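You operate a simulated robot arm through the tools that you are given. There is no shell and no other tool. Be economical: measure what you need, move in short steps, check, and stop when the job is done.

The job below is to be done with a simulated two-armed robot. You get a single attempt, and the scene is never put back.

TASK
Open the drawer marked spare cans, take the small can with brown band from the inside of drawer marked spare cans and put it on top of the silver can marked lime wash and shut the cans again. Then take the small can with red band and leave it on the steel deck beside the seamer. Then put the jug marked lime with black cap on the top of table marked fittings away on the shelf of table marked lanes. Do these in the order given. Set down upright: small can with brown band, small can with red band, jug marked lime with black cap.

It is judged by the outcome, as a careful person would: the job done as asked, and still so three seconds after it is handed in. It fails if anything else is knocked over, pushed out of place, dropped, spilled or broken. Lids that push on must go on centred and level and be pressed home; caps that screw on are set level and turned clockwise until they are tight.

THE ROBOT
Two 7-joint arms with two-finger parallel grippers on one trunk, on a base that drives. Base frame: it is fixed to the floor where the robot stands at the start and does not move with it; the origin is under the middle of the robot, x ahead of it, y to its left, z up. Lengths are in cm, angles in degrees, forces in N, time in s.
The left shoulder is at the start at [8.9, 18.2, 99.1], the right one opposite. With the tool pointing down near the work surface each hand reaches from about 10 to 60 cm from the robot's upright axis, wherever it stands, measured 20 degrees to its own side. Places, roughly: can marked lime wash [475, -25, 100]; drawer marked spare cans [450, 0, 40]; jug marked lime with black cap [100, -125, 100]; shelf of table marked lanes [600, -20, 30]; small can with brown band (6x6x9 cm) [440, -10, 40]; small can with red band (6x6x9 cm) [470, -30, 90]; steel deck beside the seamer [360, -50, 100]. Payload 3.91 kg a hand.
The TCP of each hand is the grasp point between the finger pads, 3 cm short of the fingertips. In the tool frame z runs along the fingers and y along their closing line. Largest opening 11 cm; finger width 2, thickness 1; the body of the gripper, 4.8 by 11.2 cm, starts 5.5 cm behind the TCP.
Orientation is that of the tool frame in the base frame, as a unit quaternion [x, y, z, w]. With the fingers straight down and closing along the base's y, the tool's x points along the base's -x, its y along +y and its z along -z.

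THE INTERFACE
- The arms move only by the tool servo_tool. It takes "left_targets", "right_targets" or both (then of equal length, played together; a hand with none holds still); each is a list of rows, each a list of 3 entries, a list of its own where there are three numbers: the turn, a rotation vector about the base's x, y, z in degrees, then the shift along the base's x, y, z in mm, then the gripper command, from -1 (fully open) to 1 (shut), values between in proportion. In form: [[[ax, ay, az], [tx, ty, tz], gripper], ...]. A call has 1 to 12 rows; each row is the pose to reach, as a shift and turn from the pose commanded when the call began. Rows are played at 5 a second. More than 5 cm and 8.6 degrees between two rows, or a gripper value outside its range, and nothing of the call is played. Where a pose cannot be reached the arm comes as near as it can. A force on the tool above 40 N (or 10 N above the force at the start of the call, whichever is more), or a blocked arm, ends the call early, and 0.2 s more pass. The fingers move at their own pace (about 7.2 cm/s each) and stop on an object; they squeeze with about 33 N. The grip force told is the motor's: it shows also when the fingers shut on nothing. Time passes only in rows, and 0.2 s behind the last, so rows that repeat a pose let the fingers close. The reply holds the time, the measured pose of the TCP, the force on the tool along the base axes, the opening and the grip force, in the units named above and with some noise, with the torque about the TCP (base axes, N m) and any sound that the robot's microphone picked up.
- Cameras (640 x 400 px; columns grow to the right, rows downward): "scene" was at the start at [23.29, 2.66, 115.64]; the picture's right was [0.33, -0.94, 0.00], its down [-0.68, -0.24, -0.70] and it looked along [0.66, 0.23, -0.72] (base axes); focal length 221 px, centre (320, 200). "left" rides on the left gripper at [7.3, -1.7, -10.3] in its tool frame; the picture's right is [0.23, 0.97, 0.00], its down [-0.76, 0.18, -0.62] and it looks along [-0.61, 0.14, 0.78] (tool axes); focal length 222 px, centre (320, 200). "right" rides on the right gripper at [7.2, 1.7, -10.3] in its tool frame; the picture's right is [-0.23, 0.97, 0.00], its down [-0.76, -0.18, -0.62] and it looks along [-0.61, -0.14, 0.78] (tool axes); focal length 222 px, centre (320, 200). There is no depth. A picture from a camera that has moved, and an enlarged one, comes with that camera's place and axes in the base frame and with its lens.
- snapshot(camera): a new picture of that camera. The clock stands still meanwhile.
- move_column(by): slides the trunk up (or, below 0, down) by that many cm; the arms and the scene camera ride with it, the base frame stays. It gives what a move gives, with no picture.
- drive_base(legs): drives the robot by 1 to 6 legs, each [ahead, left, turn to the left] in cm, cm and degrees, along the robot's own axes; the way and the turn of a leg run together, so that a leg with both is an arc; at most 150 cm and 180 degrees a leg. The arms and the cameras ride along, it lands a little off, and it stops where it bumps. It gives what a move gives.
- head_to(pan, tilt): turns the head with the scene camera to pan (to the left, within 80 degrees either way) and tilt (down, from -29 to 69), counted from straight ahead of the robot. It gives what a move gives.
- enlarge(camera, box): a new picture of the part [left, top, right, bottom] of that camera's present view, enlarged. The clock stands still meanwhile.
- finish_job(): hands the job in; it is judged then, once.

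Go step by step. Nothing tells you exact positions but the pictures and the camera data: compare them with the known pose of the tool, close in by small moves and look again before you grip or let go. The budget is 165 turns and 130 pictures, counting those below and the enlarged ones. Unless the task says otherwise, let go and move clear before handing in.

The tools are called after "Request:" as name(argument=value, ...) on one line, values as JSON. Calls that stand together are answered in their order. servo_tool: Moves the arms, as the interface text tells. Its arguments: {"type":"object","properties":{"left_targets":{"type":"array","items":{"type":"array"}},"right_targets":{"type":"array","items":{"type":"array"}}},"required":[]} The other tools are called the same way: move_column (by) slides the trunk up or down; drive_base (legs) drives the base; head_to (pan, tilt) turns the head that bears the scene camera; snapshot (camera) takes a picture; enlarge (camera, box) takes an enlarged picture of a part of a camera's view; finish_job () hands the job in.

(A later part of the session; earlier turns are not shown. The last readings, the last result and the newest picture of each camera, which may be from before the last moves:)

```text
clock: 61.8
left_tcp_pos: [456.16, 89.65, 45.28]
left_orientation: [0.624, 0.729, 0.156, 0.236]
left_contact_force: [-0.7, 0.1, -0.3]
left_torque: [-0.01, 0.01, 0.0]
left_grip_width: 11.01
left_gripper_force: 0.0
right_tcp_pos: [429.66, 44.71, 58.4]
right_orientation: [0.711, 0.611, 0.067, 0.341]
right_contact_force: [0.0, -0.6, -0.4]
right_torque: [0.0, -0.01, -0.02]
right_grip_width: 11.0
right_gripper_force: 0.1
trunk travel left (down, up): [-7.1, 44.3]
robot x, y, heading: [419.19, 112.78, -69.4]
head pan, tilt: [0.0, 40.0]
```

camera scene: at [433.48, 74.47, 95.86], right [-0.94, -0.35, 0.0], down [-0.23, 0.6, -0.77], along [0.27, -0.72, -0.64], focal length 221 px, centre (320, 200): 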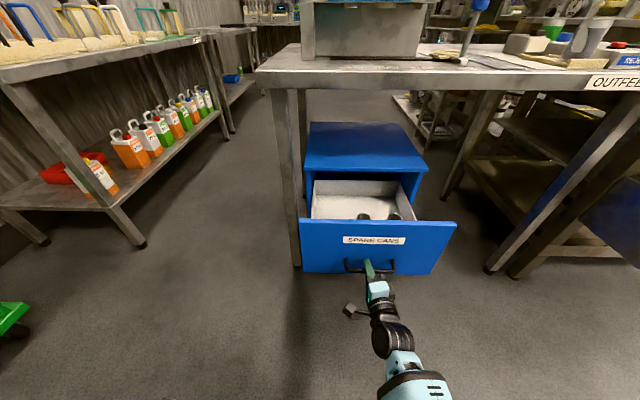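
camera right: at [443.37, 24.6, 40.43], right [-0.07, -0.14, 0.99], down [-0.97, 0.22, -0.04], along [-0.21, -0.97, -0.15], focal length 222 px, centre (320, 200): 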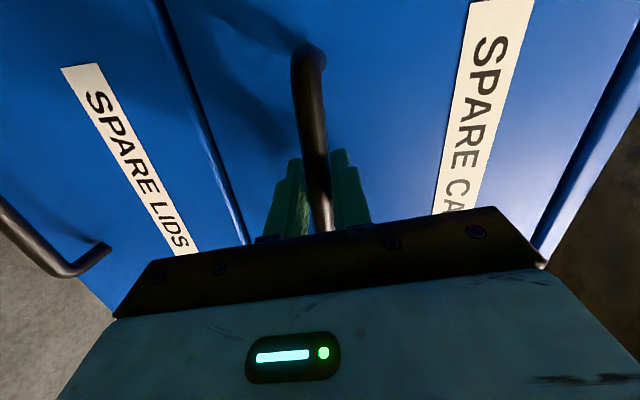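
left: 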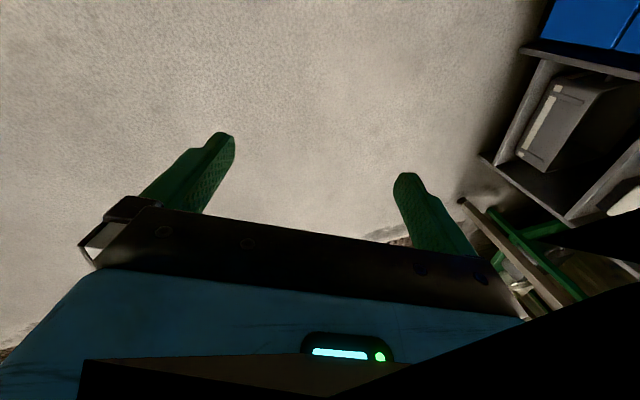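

The hand is clear. I bring it to a tilted-down pose while retracting, then move the base forward toward the open drawer.

Request:
servo_tool(right_targets=[[[-0.6, 6.9, 4.4], [-13, 34, 10], -1], [[-1.2, 13.9, 8.8], [-26, 68, 20], -1], [[-1.7, 20.8, 13.2], [-40, 102, 30], -1], [[-2.3, 27.8, 17.6], [-53, 136, 40], -1], [[-2.9, 34.7, 22], [-66, 170, 50], -1]])

Request:
drive_base(legs=[[20, 0, 0]])

Request:
head_to(pan=0, tilt=55)

Request:
snapshot(camera="scene")

Request:
snapshot(camera="right")

```text
clock: 63.0
left_tcp_pos: [456.2, 89.59, 45.41]
left_orientation: [0.623, 0.729, 0.156, 0.237]
left_contact_force: [0.4, 0.2, -0.1]
left_torque: [0.0, 0.02, -0.02]
left_grip_width: 10.98
left_gripper_force: 0.0
right_tcp_pos: [423.05, 61.53, 63.47]
right_orientation: [0.563, 0.808, -0.1, 0.143]
right_contact_force: [-0.7, -0.4, -0.1]
right_torque: [-0.02, -0.01, -0.02]
right_grip_width: 10.99
right_gripper_force: 0.0
trunk travel left (down, up): [-7.1, 44.3]
robot x, y, heading: [419.19, 113.25, -69.6]
head pan, tilt: [0.0, 40.0]
```

```text
clock: 64.6
left_tcp_pos: [463.15, 71.15, 45.34]
left_orientation: [0.624, 0.729, 0.155, 0.236]
left_contact_force: [-0.1, -0.5, 0.9]
left_torque: [-0.01, -0.02, 0.02]
left_grip_width: 11.0
left_gripper_force: 0.0
right_tcp_pos: [430.04, 43.18, 63.52]
right_orientation: [0.562, 0.808, -0.099, 0.144]
right_contact_force: [-0.6, -0.5, -1.2]
right_torque: [0.03, -0.01, 0.01]
right_grip_width: 10.99
right_gripper_force: 0.1
trunk travel left (down, up): [-7.1, 44.3]
robot x, y, heading: [425.58, 94.78, -69.5]
head pan, tilt: [0.0, 40.0]
```

```text
clock: 65.4
left_tcp_pos: [463.04, 71.25, 45.25]
left_orientation: [0.624, 0.729, 0.156, 0.236]
left_contact_force: [-0.5, -0.2, -0.6]
left_torque: [0.03, 0.01, 0.02]
left_grip_width: 10.99
left_gripper_force: 0.0
right_tcp_pos: [430.02, 43.09, 63.39]
right_orientation: [0.563, 0.808, -0.098, 0.144]
right_contact_force: [0.1, -0.5, 0.2]
right_torque: [0.02, 0.0, 0.01]
right_grip_width: 11.0
right_gripper_force: 0.0
trunk travel left (down, up): [-7.1, 44.3]
robot x, y, heading: [425.91, 94.5, -69.5]
head pan, tilt: [0.0, 55.0]
```

```text
101 pictures are left
camera scene: at [436.37, 66.5, 93.79], right [-0.94, -0.35, 0.0], down [-0.29, 0.77, -0.57], along [0.2, -0.54, -0.82], focal length 221 px, centre (320, 200)
```

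scene: 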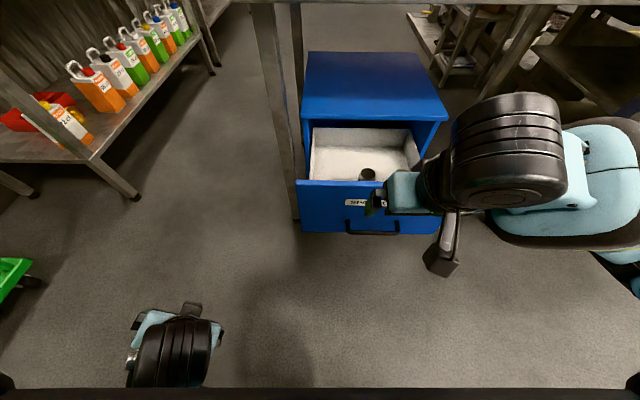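

```text
100 pictures are left
camera right: at [427.98, 53.47, 70.83], right [0.99, 0.14, 0.08], down [0.01, -0.53, 0.85], along [0.16, -0.84, -0.53], focal length 222 px, centre (320, 200)
```

right: 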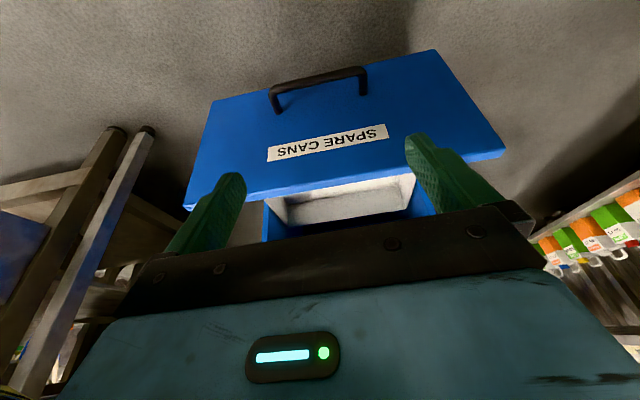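

The brown/other cans are in the drawer; I come 17 cm nearer to see and reach in.

Request:
drive_base(legs=[[17, 0, 0]])

Request:
snapshot(camera="scene")

Request:
snapshot(camera="right")

```text
clock: 66.8
left_tcp_pos: [469.0, 55.65, 45.38]
left_orientation: [0.623, 0.73, 0.157, 0.235]
left_contact_force: [0.3, -1.1, -0.1]
left_torque: [0.02, 0.0, 0.0]
left_grip_width: 10.97
left_gripper_force: 0.0
right_tcp_pos: [436.11, 27.61, 63.42]
right_orientation: [0.561, 0.809, -0.098, 0.143]
right_contact_force: [0.0, 0.3, 0.8]
right_torque: [-0.01, -0.01, -0.02]
right_grip_width: 11.01
right_gripper_force: 0.0
trunk travel left (down, up): [-7.1, 44.3]
robot x, y, heading: [432.02, 79.0, -69.1]
head pan, tilt: [0.0, 55.0]
```

```text
99 pictures are left
camera scene: at [442.34, 50.86, 93.78], right [-0.94, -0.35, 0.0], down [-0.29, 0.77, -0.57], along [0.2, -0.54, -0.82], focal length 221 px, centre (320, 200)
```

scene: 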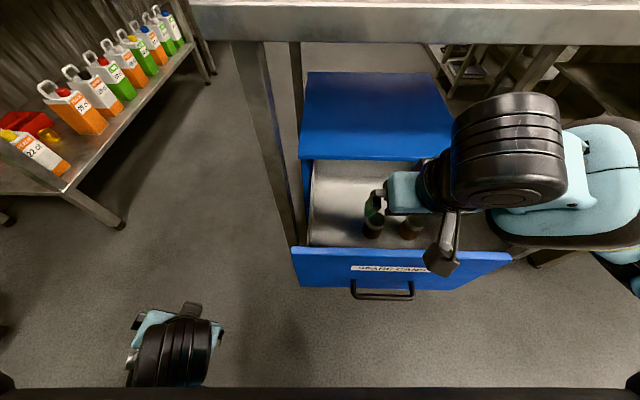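

```text
98 pictures are left
camera right: at [433.99, 37.81, 70.82], right [0.99, 0.14, 0.08], down [0.01, -0.53, 0.85], along [0.16, -0.83, -0.53], focal length 222 px, centre (320, 200)
```

right: 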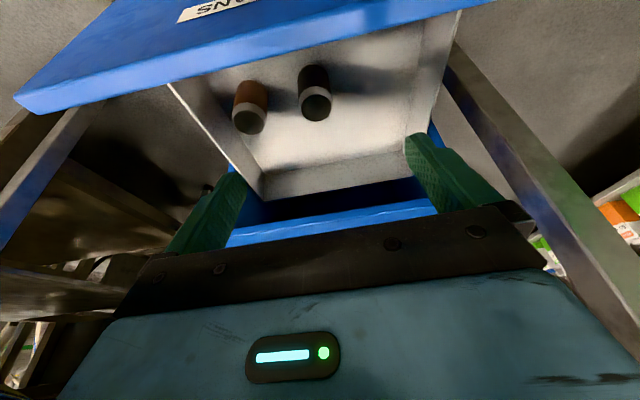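

The brown-banded can is the one on the robot's right, near (429, 15.5). I enlarge to refine.

Request:
enlarge(camera="scene", box=[340, 190, 436, 250])

Request:
enlarge(camera="right", box=[200, 40, 360, 140])

```text
6.67 times, centred on (388, 220) of scene
camera zoom: at [442.34, 50.86, 93.78], right [-0.94, -0.35, 0.0], down [-0.29, 0.77, -0.57], along [0.2, -0.54, -0.82], focal length 1471 px, centre (-133, 67)
```

zoom: 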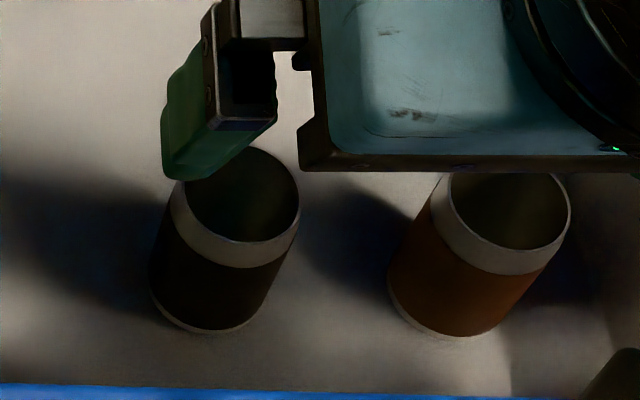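

```text
4.00 times, centred on (280, 90) of right
camera zoom: at [433.99, 37.81, 70.82], right [0.99, 0.14, 0.08], down [0.01, -0.53, 0.85], along [0.16, -0.83, -0.53], focal length 888 px, centre (480, 640)
```

zoom: 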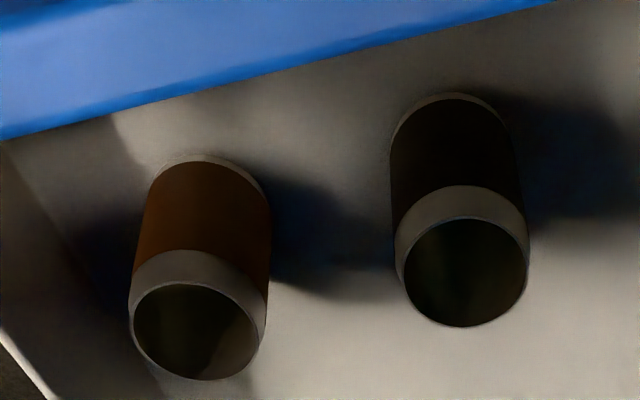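

Brown can axis is near (428.7, 15), top about z 42.5. I move above it with the gripper partly open, then check.

Request:
servo_tool(right_targets=[[[0, 0, 0], [-25, -42, -20], -0.45], [[0, 0, 0], [-50, -85, -50], -0.45], [[0, 0, 0], [-74, -126, -90], -0.45], [[0, 0, 0], [-74, -126, -120], -0.45]])

Request:
snapshot(camera="right")

Request:
snapshot(camera="scene")

```text
refused: row 1 steps farther than a row can; nothing moved
```

```text
95 pictures are left
camera right: at [433.99, 37.81, 70.82], right [0.99, 0.14, 0.08], down [0.01, -0.53, 0.85], along [0.16, -0.83, -0.53], focal length 222 px, centre (320, 200)
```

right: 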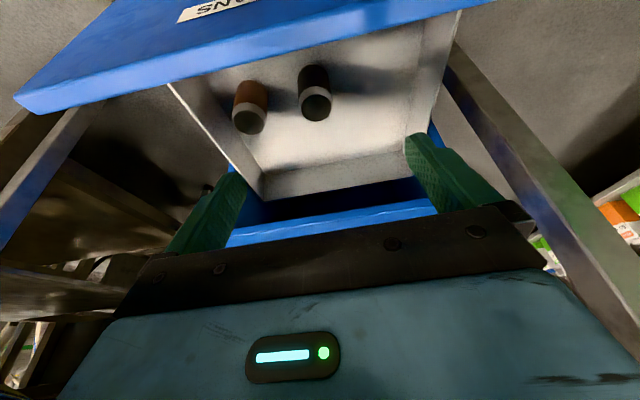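

```text
94 pictures are left
camera scene: at [442.34, 50.86, 93.78], right [-0.94, -0.35, 0.0], down [-0.29, 0.77, -0.57], along [0.2, -0.54, -0.82], focal length 221 px, centre (320, 200)
```

scene: 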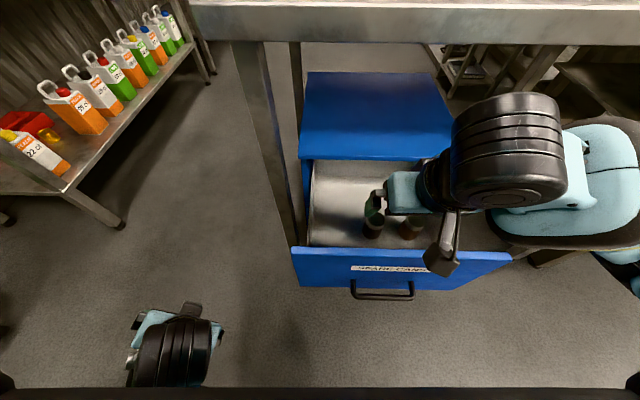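

The steps were too long; I repeat with shorter ones.

Request:
servo_tool(right_targets=[[[0, 0, 0], [-20, -34, -15], -0.45], [[0, 0, 0], [-40, -68, -30], -0.45], [[0, 0, 0], [-60, -102, -45], -0.45], [[0, 0, 0], [-74, -126, -75], -0.45], [[0, 0, 0], [-74, -126, -105], -0.45], [[0, 0, 0], [-74, -126, -120], -0.45]])

Request:
snapshot(camera="right")

Request:
snapshot(camera="scene")

```text
clock: 68.2
left_tcp_pos: [469.13, 55.67, 45.3]
left_orientation: [0.623, 0.73, 0.155, 0.235]
left_contact_force: [1.4, 0.3, 0.1]
left_torque: [0.01, 0.02, 0.01]
left_grip_width: 11.02
left_gripper_force: 0.0
right_tcp_pos: [428.53, 14.87, 51.48]
right_orientation: [0.561, 0.809, -0.099, 0.145]
right_contact_force: [0.5, -0.6, -0.1]
right_torque: [-0.04, 0.0, -0.03]
right_grip_width: 7.98
right_gripper_force: 0.0
trunk travel left (down, up): [-7.1, 44.3]
robot x, y, heading: [432.04, 78.94, -69.5]
head pan, tilt: [0.0, 55.0]
```

```text
93 pictures are left
camera right: at [426.5, 25.18, 58.82], right [0.99, 0.14, 0.08], down [0.01, -0.53, 0.85], along [0.16, -0.84, -0.52], focal length 222 px, centre (320, 200)
```

right: 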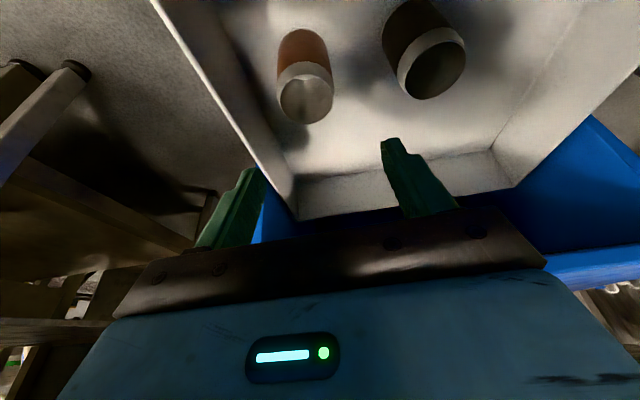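

```text
92 pictures are left
camera scene: at [442.33, 50.87, 93.79], right [-0.94, -0.35, 0.0], down [-0.29, 0.77, -0.57], along [0.2, -0.54, -0.82], focal length 221 px, centre (320, 200)
```

scene: 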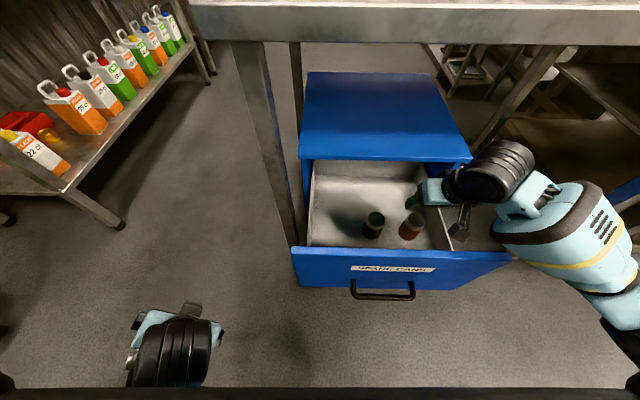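

The can is centred between the fingers to within a few mm. I descend and watch the forces.

Request:
servo_tool(right_targets=[[[0, 0, 0], [0, 0, -30], -0.36], [[0, 0, 0], [0, 0, -60], -0.36], [[0, 0, 0], [0, 0, -85], -0.36], [[0, 0, 0], [0, 0, -100], -0.36]])

Request:
snapshot(camera="right")

```text
clock: 68.8
left_tcp_pos: [469.03, 55.72, 45.28]
left_orientation: [0.623, 0.73, 0.156, 0.236]
left_contact_force: [0.1, -0.1, -0.5]
left_torque: [0.02, 0.01, 0.0]
left_grip_width: 11.0
left_gripper_force: 0.1
right_tcp_pos: [428.65, 14.68, 47.4]
right_orientation: [0.562, 0.808, -0.098, 0.148]
right_contact_force: [1.4, -0.5, 3.8]
right_torque: [0.5, 0.16, -0.06]
right_grip_width: 7.49
right_gripper_force: 0.0
trunk travel left (down, up): [-7.1, 44.3]
robot x, y, heading: [431.81, 79.03, -69.1]
head pan, tilt: [0.0, 55.0]
stopped in row 2 (right hand): the force on the tool passed its limit at 47 N (the readings are from after the stop); the commanded pose is now the measured one
```

```text
91 pictures are left
camera right: at [426.54, 25.01, 54.67], right [0.99, 0.14, 0.09], down [0.0, -0.53, 0.85], along [0.17, -0.84, -0.52], focal length 222 px, centre (320, 200)
```

right: 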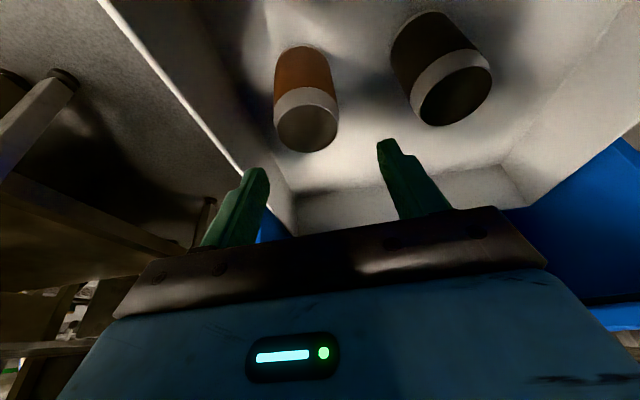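

The camera box likely touched the drawer's front panel because of the tilt. I rise, straighten the tool to vertical, and re-check.

Request:
servo_tool(right_targets=[[[0, 0, 0], [0, 0, 40], -0.36], [[6.4, 2.4, 0], [0, 0, 40], -0.36], [[12.8, 4.8, 0], [0, 0, 40], -0.36], [[19.2, 7.2, 0], [0, 0, 40], -0.36]])

Request:
snapshot(camera="right")

Request:
snapshot(camera="scene")

```text
clock: 69.8
left_tcp_pos: [469.03, 55.62, 45.28]
left_orientation: [0.622, 0.73, 0.156, 0.236]
left_contact_force: [-0.1, -0.7, -0.3]
left_torque: [-0.02, 0.03, 0.05]
left_grip_width: 10.99
left_gripper_force: 0.0
right_tcp_pos: [428.65, 14.65, 51.3]
right_orientation: [0.57, 0.821, 0.004, 0.001]
right_contact_force: [0.2, 0.1, 0.4]
right_torque: [-0.01, 0.0, 0.01]
right_grip_width: 7.46
right_gripper_force: 0.1
trunk travel left (down, up): [-7.1, 44.3]
robot x, y, heading: [432.13, 79.33, -69.1]
head pan, tilt: [0.0, 55.0]
```

```text
90 pictures are left
camera right: at [427.61, 22.03, 61.86], right [0.99, 0.13, 0.01], down [0.1, -0.78, 0.62], along [0.08, -0.61, -0.78], focal length 222 px, centre (320, 200)
```

right: 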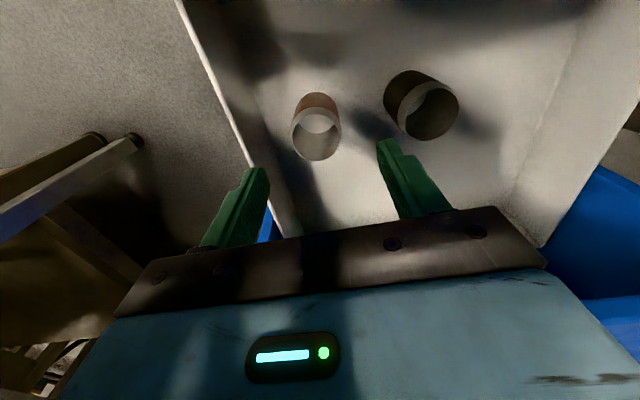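

```text
89 pictures are left
camera scene: at [442.33, 50.86, 93.79], right [-0.94, -0.35, 0.0], down [-0.29, 0.77, -0.57], along [0.2, -0.54, -0.82], focal length 221 px, centre (320, 200)
```

scene: 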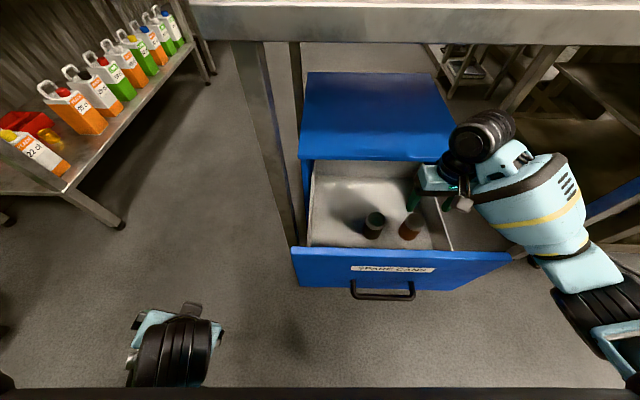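

The drawer side wall is close to the finger, so I turn the hand 90° so it closes front-to-back.

Request:
servo_tool(right_targets=[[[0, 0, -8.2], [0, 0, 0], -0.36], [[0, 0, -16.4], [0, 0, 0], -0.36], [[0, 0, -24.6], [0, 0, 0], -0.36], [[0, 0, -32.8], [0, 0, 0], -0.36], [[0, 0, -41], [0, 0, 0], -0.36], [[0, 0, -49.2], [0, 0, 0], -0.36], [[0, 0, -57.4], [0, 0, 0], -0.36], [[0, 0, -65.6], [0, 0, 0], -0.36], [[0, 0, -73.8], [0, 0, 0], -0.36], [[0, 0, -82], [0, 0, 0], -0.36], [[0, 0, -90], [0, 0, 0], -0.36]])

Request:
snapshot(camera="right")

Request:
snapshot(camera="scene")

```text
clock: 72.2
left_tcp_pos: [469.02, 55.7, 45.31]
left_orientation: [0.623, 0.73, 0.156, 0.235]
left_contact_force: [-0.6, -0.7, 0.8]
left_torque: [-0.02, -0.01, -0.01]
left_grip_width: 11.01
left_gripper_force: 0.0
right_tcp_pos: [428.65, 14.75, 51.43]
right_orientation: [0.985, 0.175, 0.001, 0.004]
right_contact_force: [0.4, -0.1, 0.6]
right_torque: [-0.01, 0.01, 0.0]
right_grip_width: 7.47
right_gripper_force: 0.0
trunk travel left (down, up): [-7.1, 44.3]
robot x, y, heading: [431.84, 79.34, -69.5]
head pan, tilt: [0.0, 55.0]
```

```text
88 pictures are left
camera right: at [436.04, 15.71, 61.83], right [0.12, -0.99, 0.01], down [-0.78, -0.09, 0.62], along [-0.62, -0.08, -0.78], focal length 222 px, centre (320, 200)
```

right: 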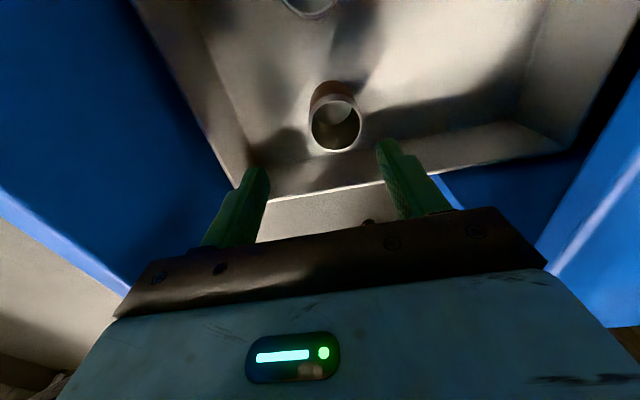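

```text
87 pictures are left
camera scene: at [442.33, 50.86, 93.79], right [-0.94, -0.35, 0.0], down [-0.29, 0.77, -0.57], along [0.2, -0.54, -0.82], focal length 221 px, centre (320, 200)
```

scene: 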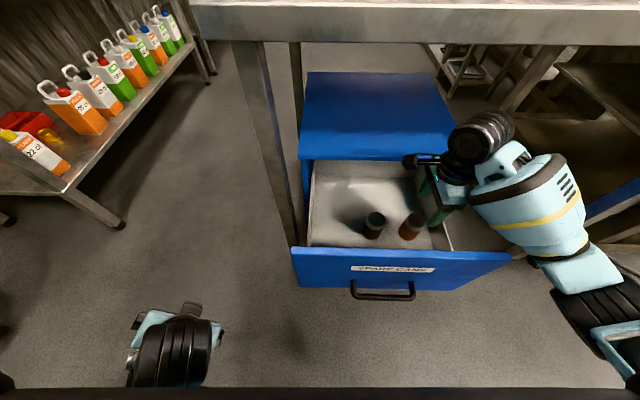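

The can is well within the opening now. I descend in small steps.

Request:
servo_tool(right_targets=[[[0, 0, 0], [0, -5, -30], -0.4], [[0, 0, 0], [0, -6, -55], -0.4], [[0, 0, 0], [0, -6, -75], -0.4], [[0, 0, 0], [0, -6, -90], -0.4], [[0, 0, 0], [0, -6, -105], -0.4], [[0, 0, 0], [0, -6, -115], -0.4]])

Request:
snapshot(camera="right")

```text
clock: 73.8
left_tcp_pos: [469.2, 55.83, 45.15]
left_orientation: [0.622, 0.73, 0.152, 0.237]
left_contact_force: [1.0, -0.2, -0.7]
left_torque: [-0.01, 0.02, -0.04]
left_grip_width: 11.02
left_gripper_force: 0.1
right_tcp_pos: [428.12, 10.1, 45.42]
right_orientation: [0.984, 0.163, 0.002, 0.069]
right_contact_force: [-1.3, 0.0, 0.0]
right_torque: [0.01, 0.02, -0.04]
right_grip_width: 7.69
right_gripper_force: 0.1
trunk travel left (down, up): [-7.1, 44.3]
robot x, y, heading: [432.03, 78.99, -69.4]
head pan, tilt: [0.0, 55.0]
stopped in row 6 (right hand): the arm was blocked; the commanded pose is now the measured one
```

```text
86 pictures are left
camera right: at [435.24, 12.18, 55.95], right [0.1, -0.99, 0.14], down [-0.8, 0.01, 0.61], along [-0.6, -0.17, -0.78], focal length 222 px, centre (320, 200)
```

right: 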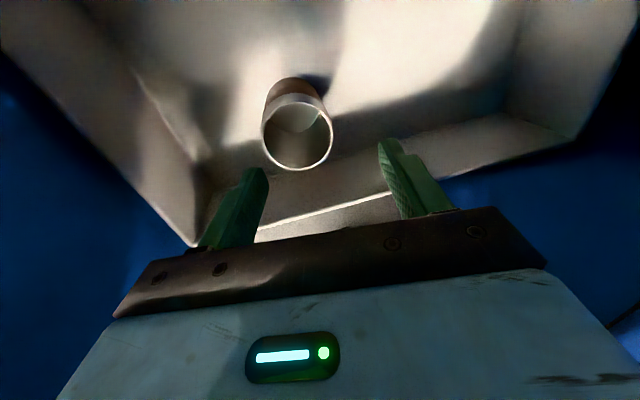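

The arm got blocked with no tool force, with the hand slightly tilted. I check the scene.

Request:
snapshot(camera="scene")

```text
85 pictures are left
camera scene: at [442.68, 51.35, 93.74], right [-0.94, -0.35, 0.01], down [-0.29, 0.76, -0.58], along [0.2, -0.54, -0.82], focal length 221 px, centre (320, 200)
```

scene: 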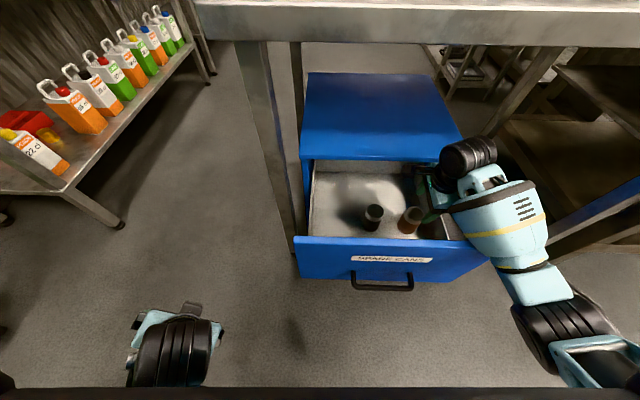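

The forearm is resting on the drawer's front-right corner. I raise the hand straight away.

Request:
servo_tool(right_targets=[[[0, 0, 0], [0, 10, 40], -0.4], [[7.8, 1.6, 1.4], [0, 30, 80], -0.4], [[7.8, 1.6, 1.4], [0, 40, 120], -0.4]])

Request:
snapshot(camera="scene")

```text
clock: 74.6
left_tcp_pos: [469.08, 55.72, 45.29]
left_orientation: [0.623, 0.729, 0.156, 0.236]
left_contact_force: [1.1, -0.4, -1.1]
left_torque: [0.03, -0.01, 0.01]
left_grip_width: 11.0
left_gripper_force: 0.0
right_tcp_pos: [427.64, 14.78, 55.77]
right_orientation: [0.984, 0.175, -0.002, -0.019]
right_contact_force: [-0.7, -0.5, 1.2]
right_torque: [0.01, 0.02, -0.03]
right_grip_width: 7.69
right_gripper_force: 0.0
trunk travel left (down, up): [-7.1, 44.3]
robot x, y, heading: [432.17, 79.25, -69.6]
head pan, tilt: [0.0, 55.0]
```

```text
84 pictures are left
camera scene: at [442.27, 50.85, 93.77], right [-0.94, -0.35, 0.0], down [-0.29, 0.77, -0.57], along [0.2, -0.54, -0.82], focal length 221 px, centre (320, 200)
```

scene: 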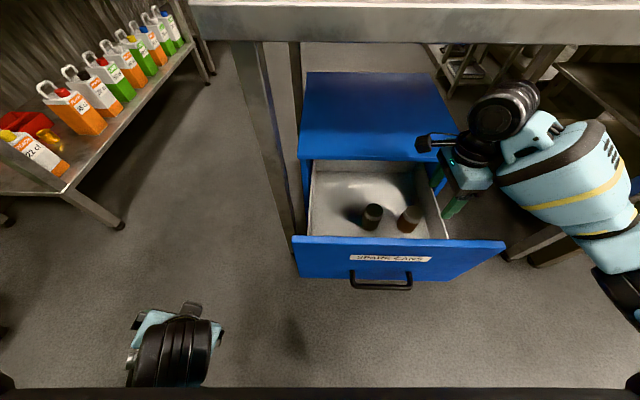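

The drawer got pushed in about 3 cm; cans still upright. I raise the trunk so the arm comes from above, then re-measure.

Request:
move_column(by=18)

Request:
head_to(pan=0, tilt=62)

Request:
snapshot(camera="scene")

```text
clock: 76.2
left_tcp_pos: [472.22, 55.93, 62.2]
left_orientation: [0.629, 0.698, 0.196, 0.28]
left_contact_force: [-0.3, 0.3, 0.4]
left_torque: [-0.01, -0.02, 0.02]
left_grip_width: 11.02
left_gripper_force: 0.1
right_tcp_pos: [427.17, 14.64, 71.91]
right_orientation: [0.983, 0.18, -0.002, -0.017]
right_contact_force: [17.9, -31.1, -106.8]
right_torque: [6.93, 3.14, 0.04]
right_grip_width: 7.7
right_gripper_force: 0.0
trunk travel left (down, up): [-22.8, 28.7]
robot x, y, heading: [432.19, 78.81, -69.4]
head pan, tilt: [0.0, 55.0]
stopped: the force on the tool passed its limit at 286 N (the readings are from after the stop); the commanded pose is now the measured one
```

```text
clock: 76.8
left_tcp_pos: [472.28, 56.03, 61.99]
left_orientation: [0.63, 0.698, 0.195, 0.279]
left_contact_force: [0.1, -0.7, 0.1]
left_torque: [0.0, -0.01, -0.01]
left_grip_width: 11.01
left_gripper_force: 0.1
right_tcp_pos: [427.13, 14.81, 71.79]
right_orientation: [0.983, 0.18, -0.002, -0.018]
right_contact_force: [-2.2, -0.4, -47.9]
right_torque: [1.71, 0.44, 0.03]
right_grip_width: 7.73
right_gripper_force: 0.0
trunk travel left (down, up): [-22.8, 28.7]
robot x, y, heading: [431.42, 78.99, -69.2]
head pan, tilt: [0.0, 62.0]
```

```text
83 pictures are left
camera scene: at [439.54, 57.65, 111.26], right [-0.94, -0.35, 0.0], down [-0.31, 0.83, -0.47], along [0.17, -0.44, -0.88], focal length 221 px, centre (320, 200)
```

scene: 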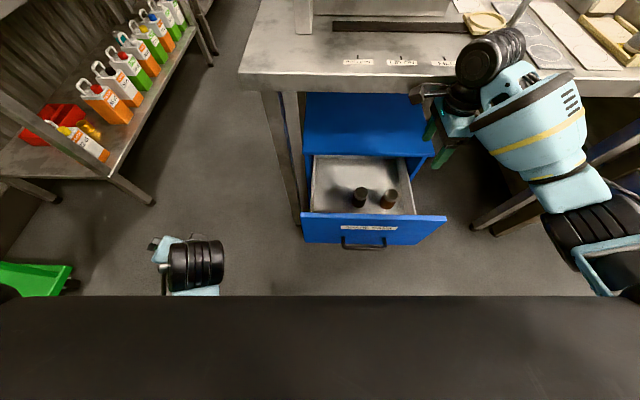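

The gripper came up under the table edge. I lower a little, then pull back out from under it.

Request:
servo_tool(right_targets=[[[0, 0, 0], [0, 0, -30], -0.4], [[0, 0, 0], [-14, 38, -40], -0.4], [[0, 0, 0], [-28, 76, -40], -0.4], [[0, 0, 0], [-42, 114, -40], -0.4], [[0, 0, 0], [-56, 150, -40], -0.4]])

Request:
snapshot(camera="scene")

```text
clock: 78.0
left_tcp_pos: [472.39, 55.95, 62.11]
left_orientation: [0.629, 0.699, 0.195, 0.278]
left_contact_force: [0.1, -0.1, 0.5]
left_torque: [0.01, 0.0, 0.02]
left_grip_width: 11.01
left_gripper_force: 0.1
right_tcp_pos: [421.81, 29.85, 68.03]
right_orientation: [0.983, 0.181, -0.002, -0.017]
right_contact_force: [0.3, 0.0, 1.3]
right_torque: [-0.02, -0.02, -0.01]
right_grip_width: 7.7
right_gripper_force: 0.1
trunk travel left (down, up): [-22.8, 28.7]
robot x, y, heading: [431.7, 79.16, -69.4]
head pan, tilt: [0.0, 62.0]
```

```text
82 pictures are left
camera scene: at [439.73, 57.52, 111.21], right [-0.94, -0.35, 0.0], down [-0.31, 0.83, -0.47], along [0.17, -0.44, -0.88], focal length 221 px, centre (320, 200)
```

scene: 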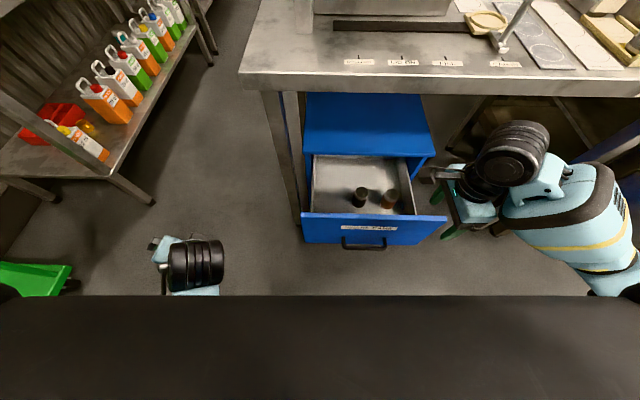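

All clear. I'll hook the drawer front from inside with closed fingers to pull it out those few cm again.

Request:
servo_tool(right_targets=[[[0, 0, 0], [15, -39, 0], 1], [[0, 0, 0], [30, -78, 0], 1], [[0, 0, 0], [44, -116, -10], 1], [[0, 0, 0], [44, -116, -50], 1], [[0, 0, 0], [44, -116, -90], 1], [[0, 0, 0], [44, -116, -130], 1]])

Request:
snapshot(camera="scene")

Request:
snapshot(camera="right")

```text
clock: 79.4
left_tcp_pos: [472.37, 56.01, 61.97]
left_orientation: [0.629, 0.699, 0.196, 0.277]
left_contact_force: [-0.1, -0.4, -1.3]
left_torque: [0.03, 0.0, 0.01]
left_grip_width: 11.0
left_gripper_force: 0.1
right_tcp_pos: [426.3, 18.11, 54.92]
right_orientation: [0.984, 0.18, -0.002, -0.015]
right_contact_force: [0.7, 0.9, 0.5]
right_torque: [-0.01, 0.04, 0.02]
right_grip_width: 0.03
right_gripper_force: 32.6
trunk travel left (down, up): [-22.8, 28.7]
robot x, y, heading: [431.96, 78.87, -69.3]
head pan, tilt: [0.0, 62.0]
```

```text
81 pictures are left
camera scene: at [439.75, 57.49, 111.21], right [-0.94, -0.35, 0.0], down [-0.31, 0.83, -0.47], along [0.17, -0.44, -0.88], focal length 221 px, centre (320, 200)
```

scene: 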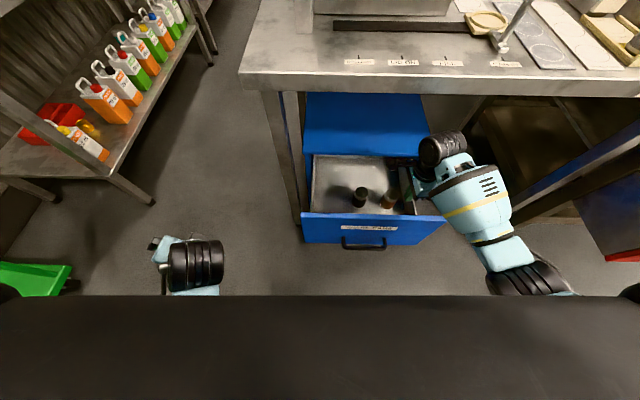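

```text
80 pictures are left
camera right: at [433.88, 18.83, 65.21], right [0.13, -0.99, -0.03], down [-0.77, -0.12, 0.63], along [-0.63, -0.06, -0.78], focal length 222 px, centre (320, 200)
```

right: 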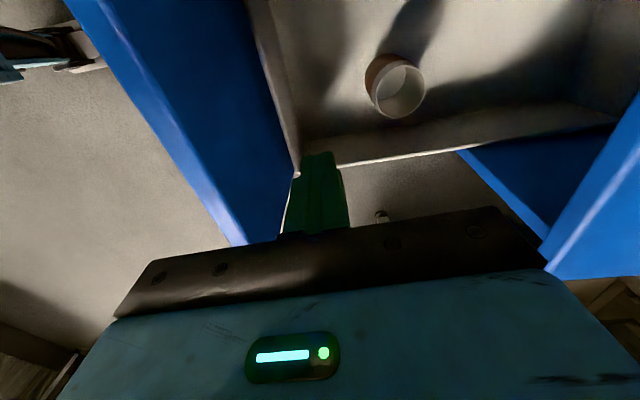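

The fingers are just inside the front panel. I lower 1.5 cm and pull outward.

Request:
servo_tool(right_targets=[[[0, 0, 0], [0, 0, -15], 1], [[0, 0, 0], [-7, 19, -15], 1], [[0, 0, 0], [-14, 37, -15], 1], [[0, 0, 0], [-21, 56, -15], 1]])

Request:
snapshot(camera="scene")

```text
clock: 80.4
left_tcp_pos: [472.17, 55.98, 62.1]
left_orientation: [0.629, 0.699, 0.196, 0.277]
left_contact_force: [0.2, -0.1, 0.5]
left_torque: [0.03, 0.02, -0.01]
left_grip_width: 11.0
left_gripper_force: 0.1
right_tcp_pos: [424.08, 23.81, 53.28]
right_orientation: [0.983, 0.18, -0.003, -0.016]
right_contact_force: [-0.5, 0.1, 0.0]
right_torque: [0.0, 0.04, 0.02]
right_grip_width: 0.0
right_gripper_force: 33.0
trunk travel left (down, up): [-22.8, 28.7]
robot x, y, heading: [432.1, 78.91, -69.4]
head pan, tilt: [0.0, 62.0]
```

```text
79 pictures are left
camera scene: at [439.73, 57.52, 111.21], right [-0.94, -0.35, 0.0], down [-0.31, 0.83, -0.47], along [0.17, -0.44, -0.88], focal length 221 px, centre (320, 200)
```

scene: 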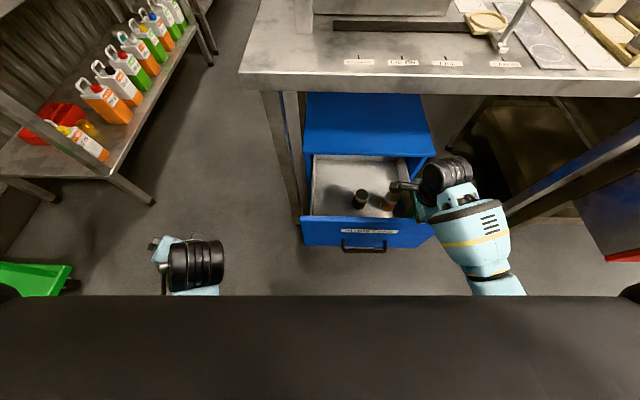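

The drawer follows. I pull 3 cm more.

Request:
servo_tool(right_targets=[[[0, 0, 0], [-6, 15, 0], 1], [[0, 0, 0], [-12, 31, 0], 1]])

Request:
servo_tool(right_targets=[[[0, 0, 0], [7, -19, 5], 1], [[0, 0, 0], [7, -19, 50], 0.5], [[0, 0, 0], [14, -37, 90], -0.4], [[0, 0, 0], [26, -68, 90], -0.4]])

Request:
snapshot(camera="scene")

Request:
snapshot(camera="right")

```text
clock: 81.0
left_tcp_pos: [472.33, 55.93, 62.07]
left_orientation: [0.629, 0.699, 0.196, 0.279]
left_contact_force: [-0.2, 0.7, -0.1]
left_torque: [0.01, -0.05, 0.01]
left_grip_width: 10.99
left_gripper_force: 0.1
right_tcp_pos: [422.99, 26.93, 53.33]
right_orientation: [0.983, 0.181, -0.002, -0.018]
right_contact_force: [-0.6, -0.3, 0.3]
right_torque: [-0.02, 0.03, 0.0]
right_grip_width: 0.0
right_gripper_force: 32.9
trunk travel left (down, up): [-22.8, 28.7]
robot x, y, heading: [431.71, 78.91, -69.6]
head pan, tilt: [0.0, 62.0]
```

```text
clock: 82.0
left_tcp_pos: [472.33, 55.96, 62.11]
left_orientation: [0.63, 0.699, 0.195, 0.278]
left_contact_force: [0.2, -0.1, -0.3]
left_torque: [0.0, 0.01, 0.02]
left_grip_width: 11.0
left_gripper_force: 0.2
right_tcp_pos: [425.59, 19.86, 62.07]
right_orientation: [0.984, 0.18, -0.002, -0.017]
right_contact_force: [0.5, -0.5, 0.4]
right_torque: [0.02, 0.0, -0.02]
right_grip_width: 7.69
right_gripper_force: 0.0
trunk travel left (down, up): [-22.8, 28.7]
robot x, y, heading: [431.52, 79.15, -69.6]
head pan, tilt: [0.0, 62.0]
```

```text
78 pictures are left
camera scene: at [439.76, 57.47, 111.2], right [-0.94, -0.35, 0.0], down [-0.31, 0.83, -0.47], along [0.16, -0.44, -0.88], focal length 221 px, centre (320, 200)
```

scene: 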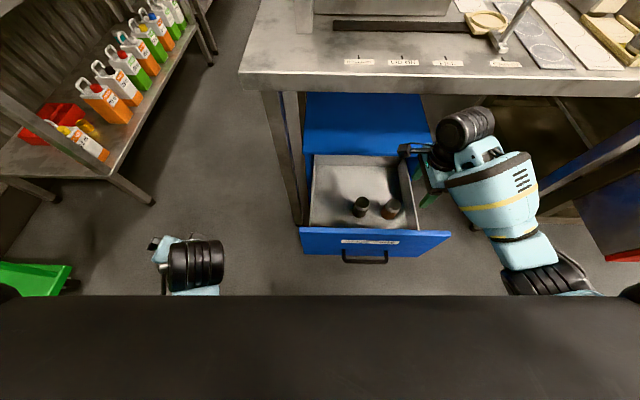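

```text
77 pictures are left
camera right: at [433.15, 20.59, 72.55], right [0.13, -0.99, -0.03], down [-0.77, -0.13, 0.63], along [-0.63, -0.06, -0.78], focal length 222 px, centre (320, 200)
```

right: 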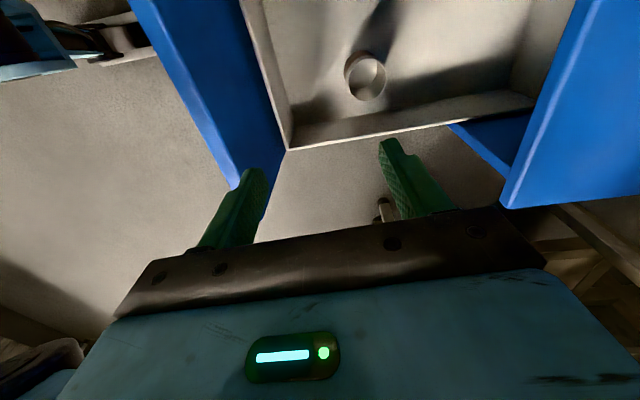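

The drawer is out again; the brown can is now at about (428.1, 15.2). I move over it and part way down.

Request:
servo_tool(right_targets=[[[0, 0, 0], [12, -23, 0], -0.45], [[0, 0, 0], [25, -46, -10], -0.45], [[0, 0, 0], [25, -46, -50], -0.45], [[0, 0, 0], [25, -46, -90], -0.45], [[0, 0, 0], [25, -46, -120], -0.45]])

Request:
snapshot(camera="right")

Request:
snapshot(camera="scene")

```text
clock: 83.2
left_tcp_pos: [472.32, 55.97, 62.06]
left_orientation: [0.629, 0.699, 0.195, 0.278]
left_contact_force: [0.2, 0.0, -0.1]
left_torque: [-0.02, 0.03, -0.01]
left_grip_width: 10.97
left_gripper_force: 0.1
right_tcp_pos: [428.18, 15.47, 50.28]
right_orientation: [0.983, 0.18, -0.002, -0.017]
right_contact_force: [-0.2, -0.7, 0.5]
right_torque: [0.0, 0.02, -0.01]
right_grip_width: 7.97
right_gripper_force: 0.1
trunk travel left (down, up): [-22.8, 28.7]
robot x, y, heading: [431.79, 79.07, -69.4]
head pan, tilt: [0.0, 62.0]
```

```text
76 pictures are left
camera right: at [435.67, 16.18, 60.7], right [0.13, -0.99, -0.03], down [-0.77, -0.12, 0.63], along [-0.63, -0.06, -0.78], focal length 222 px, centre (320, 200)
```

right: 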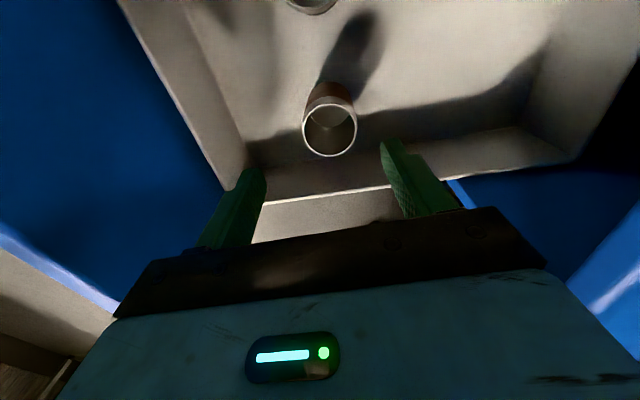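

```text
75 pictures are left
camera scene: at [439.75, 57.49, 111.21], right [-0.94, -0.35, 0.0], down [-0.31, 0.83, -0.47], along [0.17, -0.44, -0.88], focal length 221 px, centre (320, 200)
```

scene: 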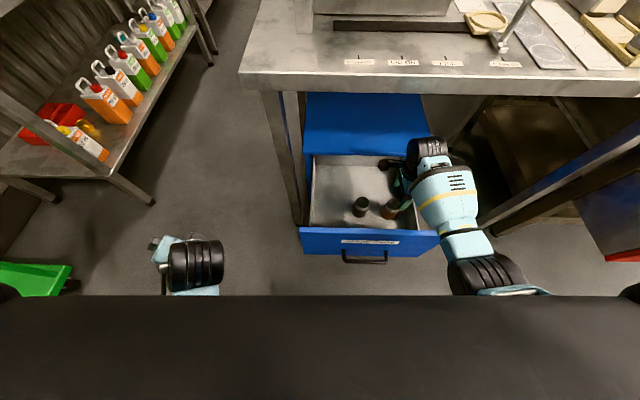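

Well aligned, but the forearm is near the panel; I raise the trunk 10 cm so the arm descends more steeply, then lower the hand.

Request:
move_column(by=10)

Request:
servo_tool(right_targets=[[[0, 0, 0], [0, 0, -40], -0.45], [[0, 0, 0], [0, 0, -80], -0.45], [[0, 0, 0], [0, 0, -110], -0.45], [[0, 0, 0], [0, 0, -130], -0.45]])

Request:
snapshot(camera="right")

```text
clock: 84.4
left_tcp_pos: [476.29, 56.12, 73.37]
left_orientation: [0.629, 0.663, 0.244, 0.325]
left_contact_force: [-0.5, -0.4, 0.0]
left_torque: [0.01, 0.03, -0.02]
left_grip_width: 11.01
left_gripper_force: 0.0
right_tcp_pos: [428.15, 15.18, 60.06]
right_orientation: [0.983, 0.181, -0.001, -0.012]
right_contact_force: [-0.2, 0.0, -0.7]
right_torque: [-0.03, 0.0, -0.03]
right_grip_width: 7.97
right_gripper_force: 0.0
trunk travel left (down, up): [-32.2, 19.2]
robot x, y, heading: [431.68, 79.09, -69.4]
head pan, tilt: [0.0, 62.0]
stopped: the arm was blocked; the commanded pose is now the measured one
```

```text
clock: 85.4
left_tcp_pos: [476.17, 56.24, 73.31]
left_orientation: [0.629, 0.663, 0.244, 0.324]
left_contact_force: [0.0, 0.0, -0.4]
left_torque: [0.0, -0.02, 0.01]
left_grip_width: 10.99
left_gripper_force: 0.1
right_tcp_pos: [427.98, 15.81, 47.45]
right_orientation: [0.983, 0.181, -0.002, -0.012]
right_contact_force: [0.0, 0.0, 0.9]
right_torque: [0.0, -0.02, 0.0]
right_grip_width: 7.98
right_gripper_force: 0.0
right hand out of reach, approached as far as the arm can: row 4
trunk travel left (down, up): [-32.2, 19.2]
robot x, y, heading: [431.69, 79.03, -69.3]
head pan, tilt: [0.0, 62.0]
```

```text
74 pictures are left
camera right: at [435.44, 16.55, 57.95], right [0.13, -0.99, -0.03], down [-0.77, -0.12, 0.63], along [-0.62, -0.06, -0.78], focal length 222 px, centre (320, 200)
```

right: 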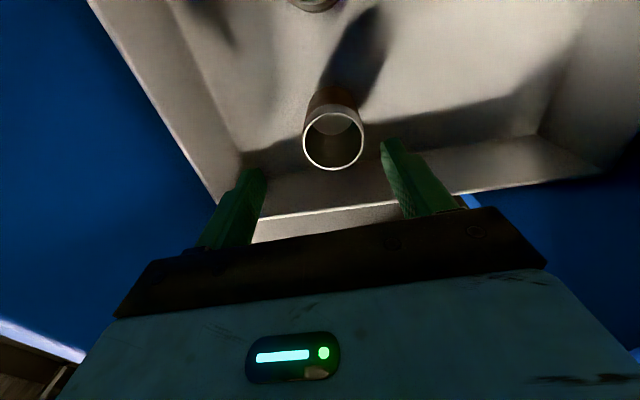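

The arm is at its reach limit, but lowering the trunk brings the hand down with it. I slide down 7 cm.

Request:
move_column(by=-7)

Request:
snapshot(camera="right")

```text
clock: 86.5
left_tcp_pos: [479.59, 55.83, 68.64]
left_orientation: [0.624, 0.63, 0.281, 0.367]
left_contact_force: [-0.7, -0.3, 0.1]
left_torque: [-0.02, 0.01, -0.02]
left_grip_width: 11.02
left_gripper_force: 0.2
right_tcp_pos: [427.9, 15.77, 40.55]
right_orientation: [0.984, 0.18, -0.001, -0.013]
right_contact_force: [-0.3, -0.3, -0.6]
right_torque: [0.0, -0.01, 0.02]
right_grip_width: 7.98
right_gripper_force: 0.0
trunk travel left (down, up): [-25.2, 26.2]
robot x, y, heading: [431.67, 79.19, -69.2]
head pan, tilt: [0.0, 62.0]
```

```text
73 pictures are left
camera right: at [435.39, 16.5, 51.01], right [0.13, -0.99, -0.03], down [-0.77, -0.12, 0.63], along [-0.62, -0.06, -0.78], focal length 222 px, centre (320, 200)
```

right: 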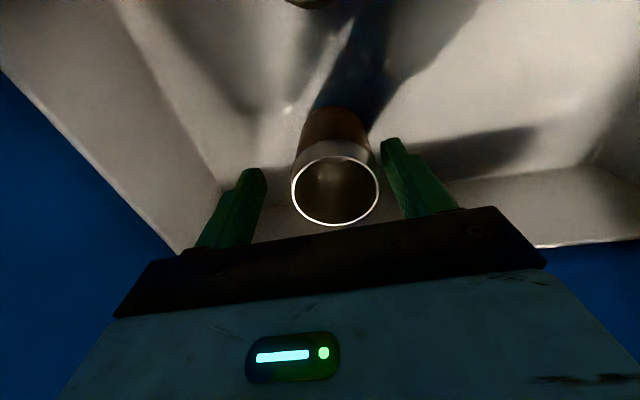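

The can is between the fingers, slightly nearer one. I shift 4 mm and close.

Request:
servo_tool(right_targets=[[[0, 0, 0], [2, -5, 0], -0.45], [[0, 0, 0], [2, -5, 0], -0.1], [[0, 0, 0], [2, -5, 0], 0.5], [[0, 0, 0], [2, -5, 0], 1], [[0, 0, 0], [2, -5, 0], 1], [[0, 0, 0], [2, -5, 0], 1]])

Request:
snapshot(camera="right")

```text
clock: 87.9
left_tcp_pos: [479.59, 55.98, 68.34]
left_orientation: [0.625, 0.63, 0.282, 0.364]
left_contact_force: [-0.5, 0.3, -1.1]
left_torque: [0.0, -0.01, 0.0]
left_grip_width: 10.99
left_gripper_force: 0.1
right_tcp_pos: [428.12, 15.27, 40.58]
right_orientation: [0.983, 0.18, -0.001, -0.015]
right_contact_force: [0.4, 1.0, 0.9]
right_torque: [-0.01, 0.02, -0.01]
right_grip_width: 5.05
right_gripper_force: 32.9
trunk travel left (down, up): [-25.2, 26.2]
robot x, y, heading: [431.45, 79.25, -69.2]
head pan, tilt: [0.0, 62.0]
```

```text
72 pictures are left
camera right: at [435.61, 16.03, 50.97], right [0.13, -0.99, -0.03], down [-0.77, -0.12, 0.63], along [-0.62, -0.06, -0.78], focal length 222 px, centre (320, 200)
```

right: 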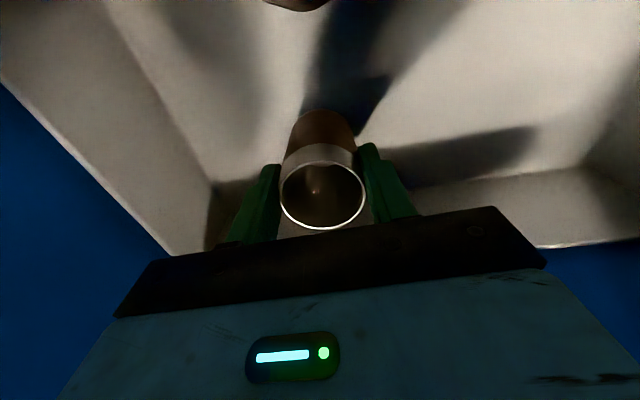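

The grip is off the can's middle (its axis is ~1.4 cm toward +x). I open, recentre, drop 1 cm and close again.

Request:
servo_tool(right_targets=[[[0, 0, 0], [0, 0, 0], -0.4], [[0, 0, 0], [0, 0, 0], -0.4], [[0, 0, 0], [6, 2, 0], -0.4], [[0, 0, 0], [12, 4, 0], -0.4]])

Request:
move_column(by=-1)

Request:
snapshot(camera="right")

```text
clock: 88.9
left_tcp_pos: [479.57, 55.97, 68.21]
left_orientation: [0.625, 0.63, 0.283, 0.363]
left_contact_force: [-0.3, -0.3, 0.7]
left_torque: [-0.03, -0.03, -0.03]
left_grip_width: 10.99
left_gripper_force: 0.0
right_tcp_pos: [429.42, 15.72, 40.45]
right_orientation: [0.983, 0.181, 0.0, -0.013]
right_contact_force: [0.9, 0.1, -0.3]
right_torque: [-0.03, 0.0, 0.04]
right_grip_width: 7.71
right_gripper_force: 0.0
trunk travel left (down, up): [-25.2, 26.2]
robot x, y, heading: [431.74, 78.92, -69.4]
head pan, tilt: [0.0, 62.0]
```

```text
clock: 89.2
left_tcp_pos: [480.43, 56.25, 68.32]
left_orientation: [0.628, 0.616, 0.298, 0.371]
left_contact_force: [-0.1, 0.5, 0.2]
left_torque: [0.0, 0.0, 0.0]
left_grip_width: 10.98
left_gripper_force: 0.1
right_tcp_pos: [429.32, 15.72, 40.09]
right_orientation: [0.984, 0.18, -0.002, -0.014]
right_contact_force: [0.6, -0.8, -0.3]
right_torque: [0.0, 0.02, -0.02]
right_grip_width: 7.69
right_gripper_force: 0.1
trunk travel left (down, up): [-24.8, 26.6]
robot x, y, heading: [432.09, 78.88, -69.6]
head pan, tilt: [0.0, 62.0]
stopped: the arm was blocked; the commanded pose is now the measured one
```

```text
71 pictures are left
camera right: at [436.77, 16.44, 50.49], right [0.13, -0.99, -0.03], down [-0.77, -0.12, 0.63], along [-0.62, -0.06, -0.78], focal length 222 px, centre (320, 200)
```

right: 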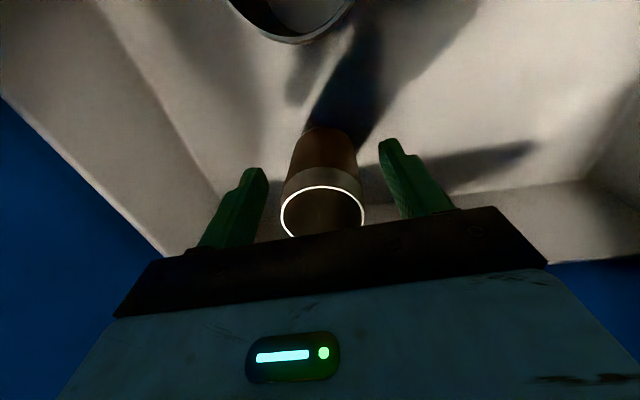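

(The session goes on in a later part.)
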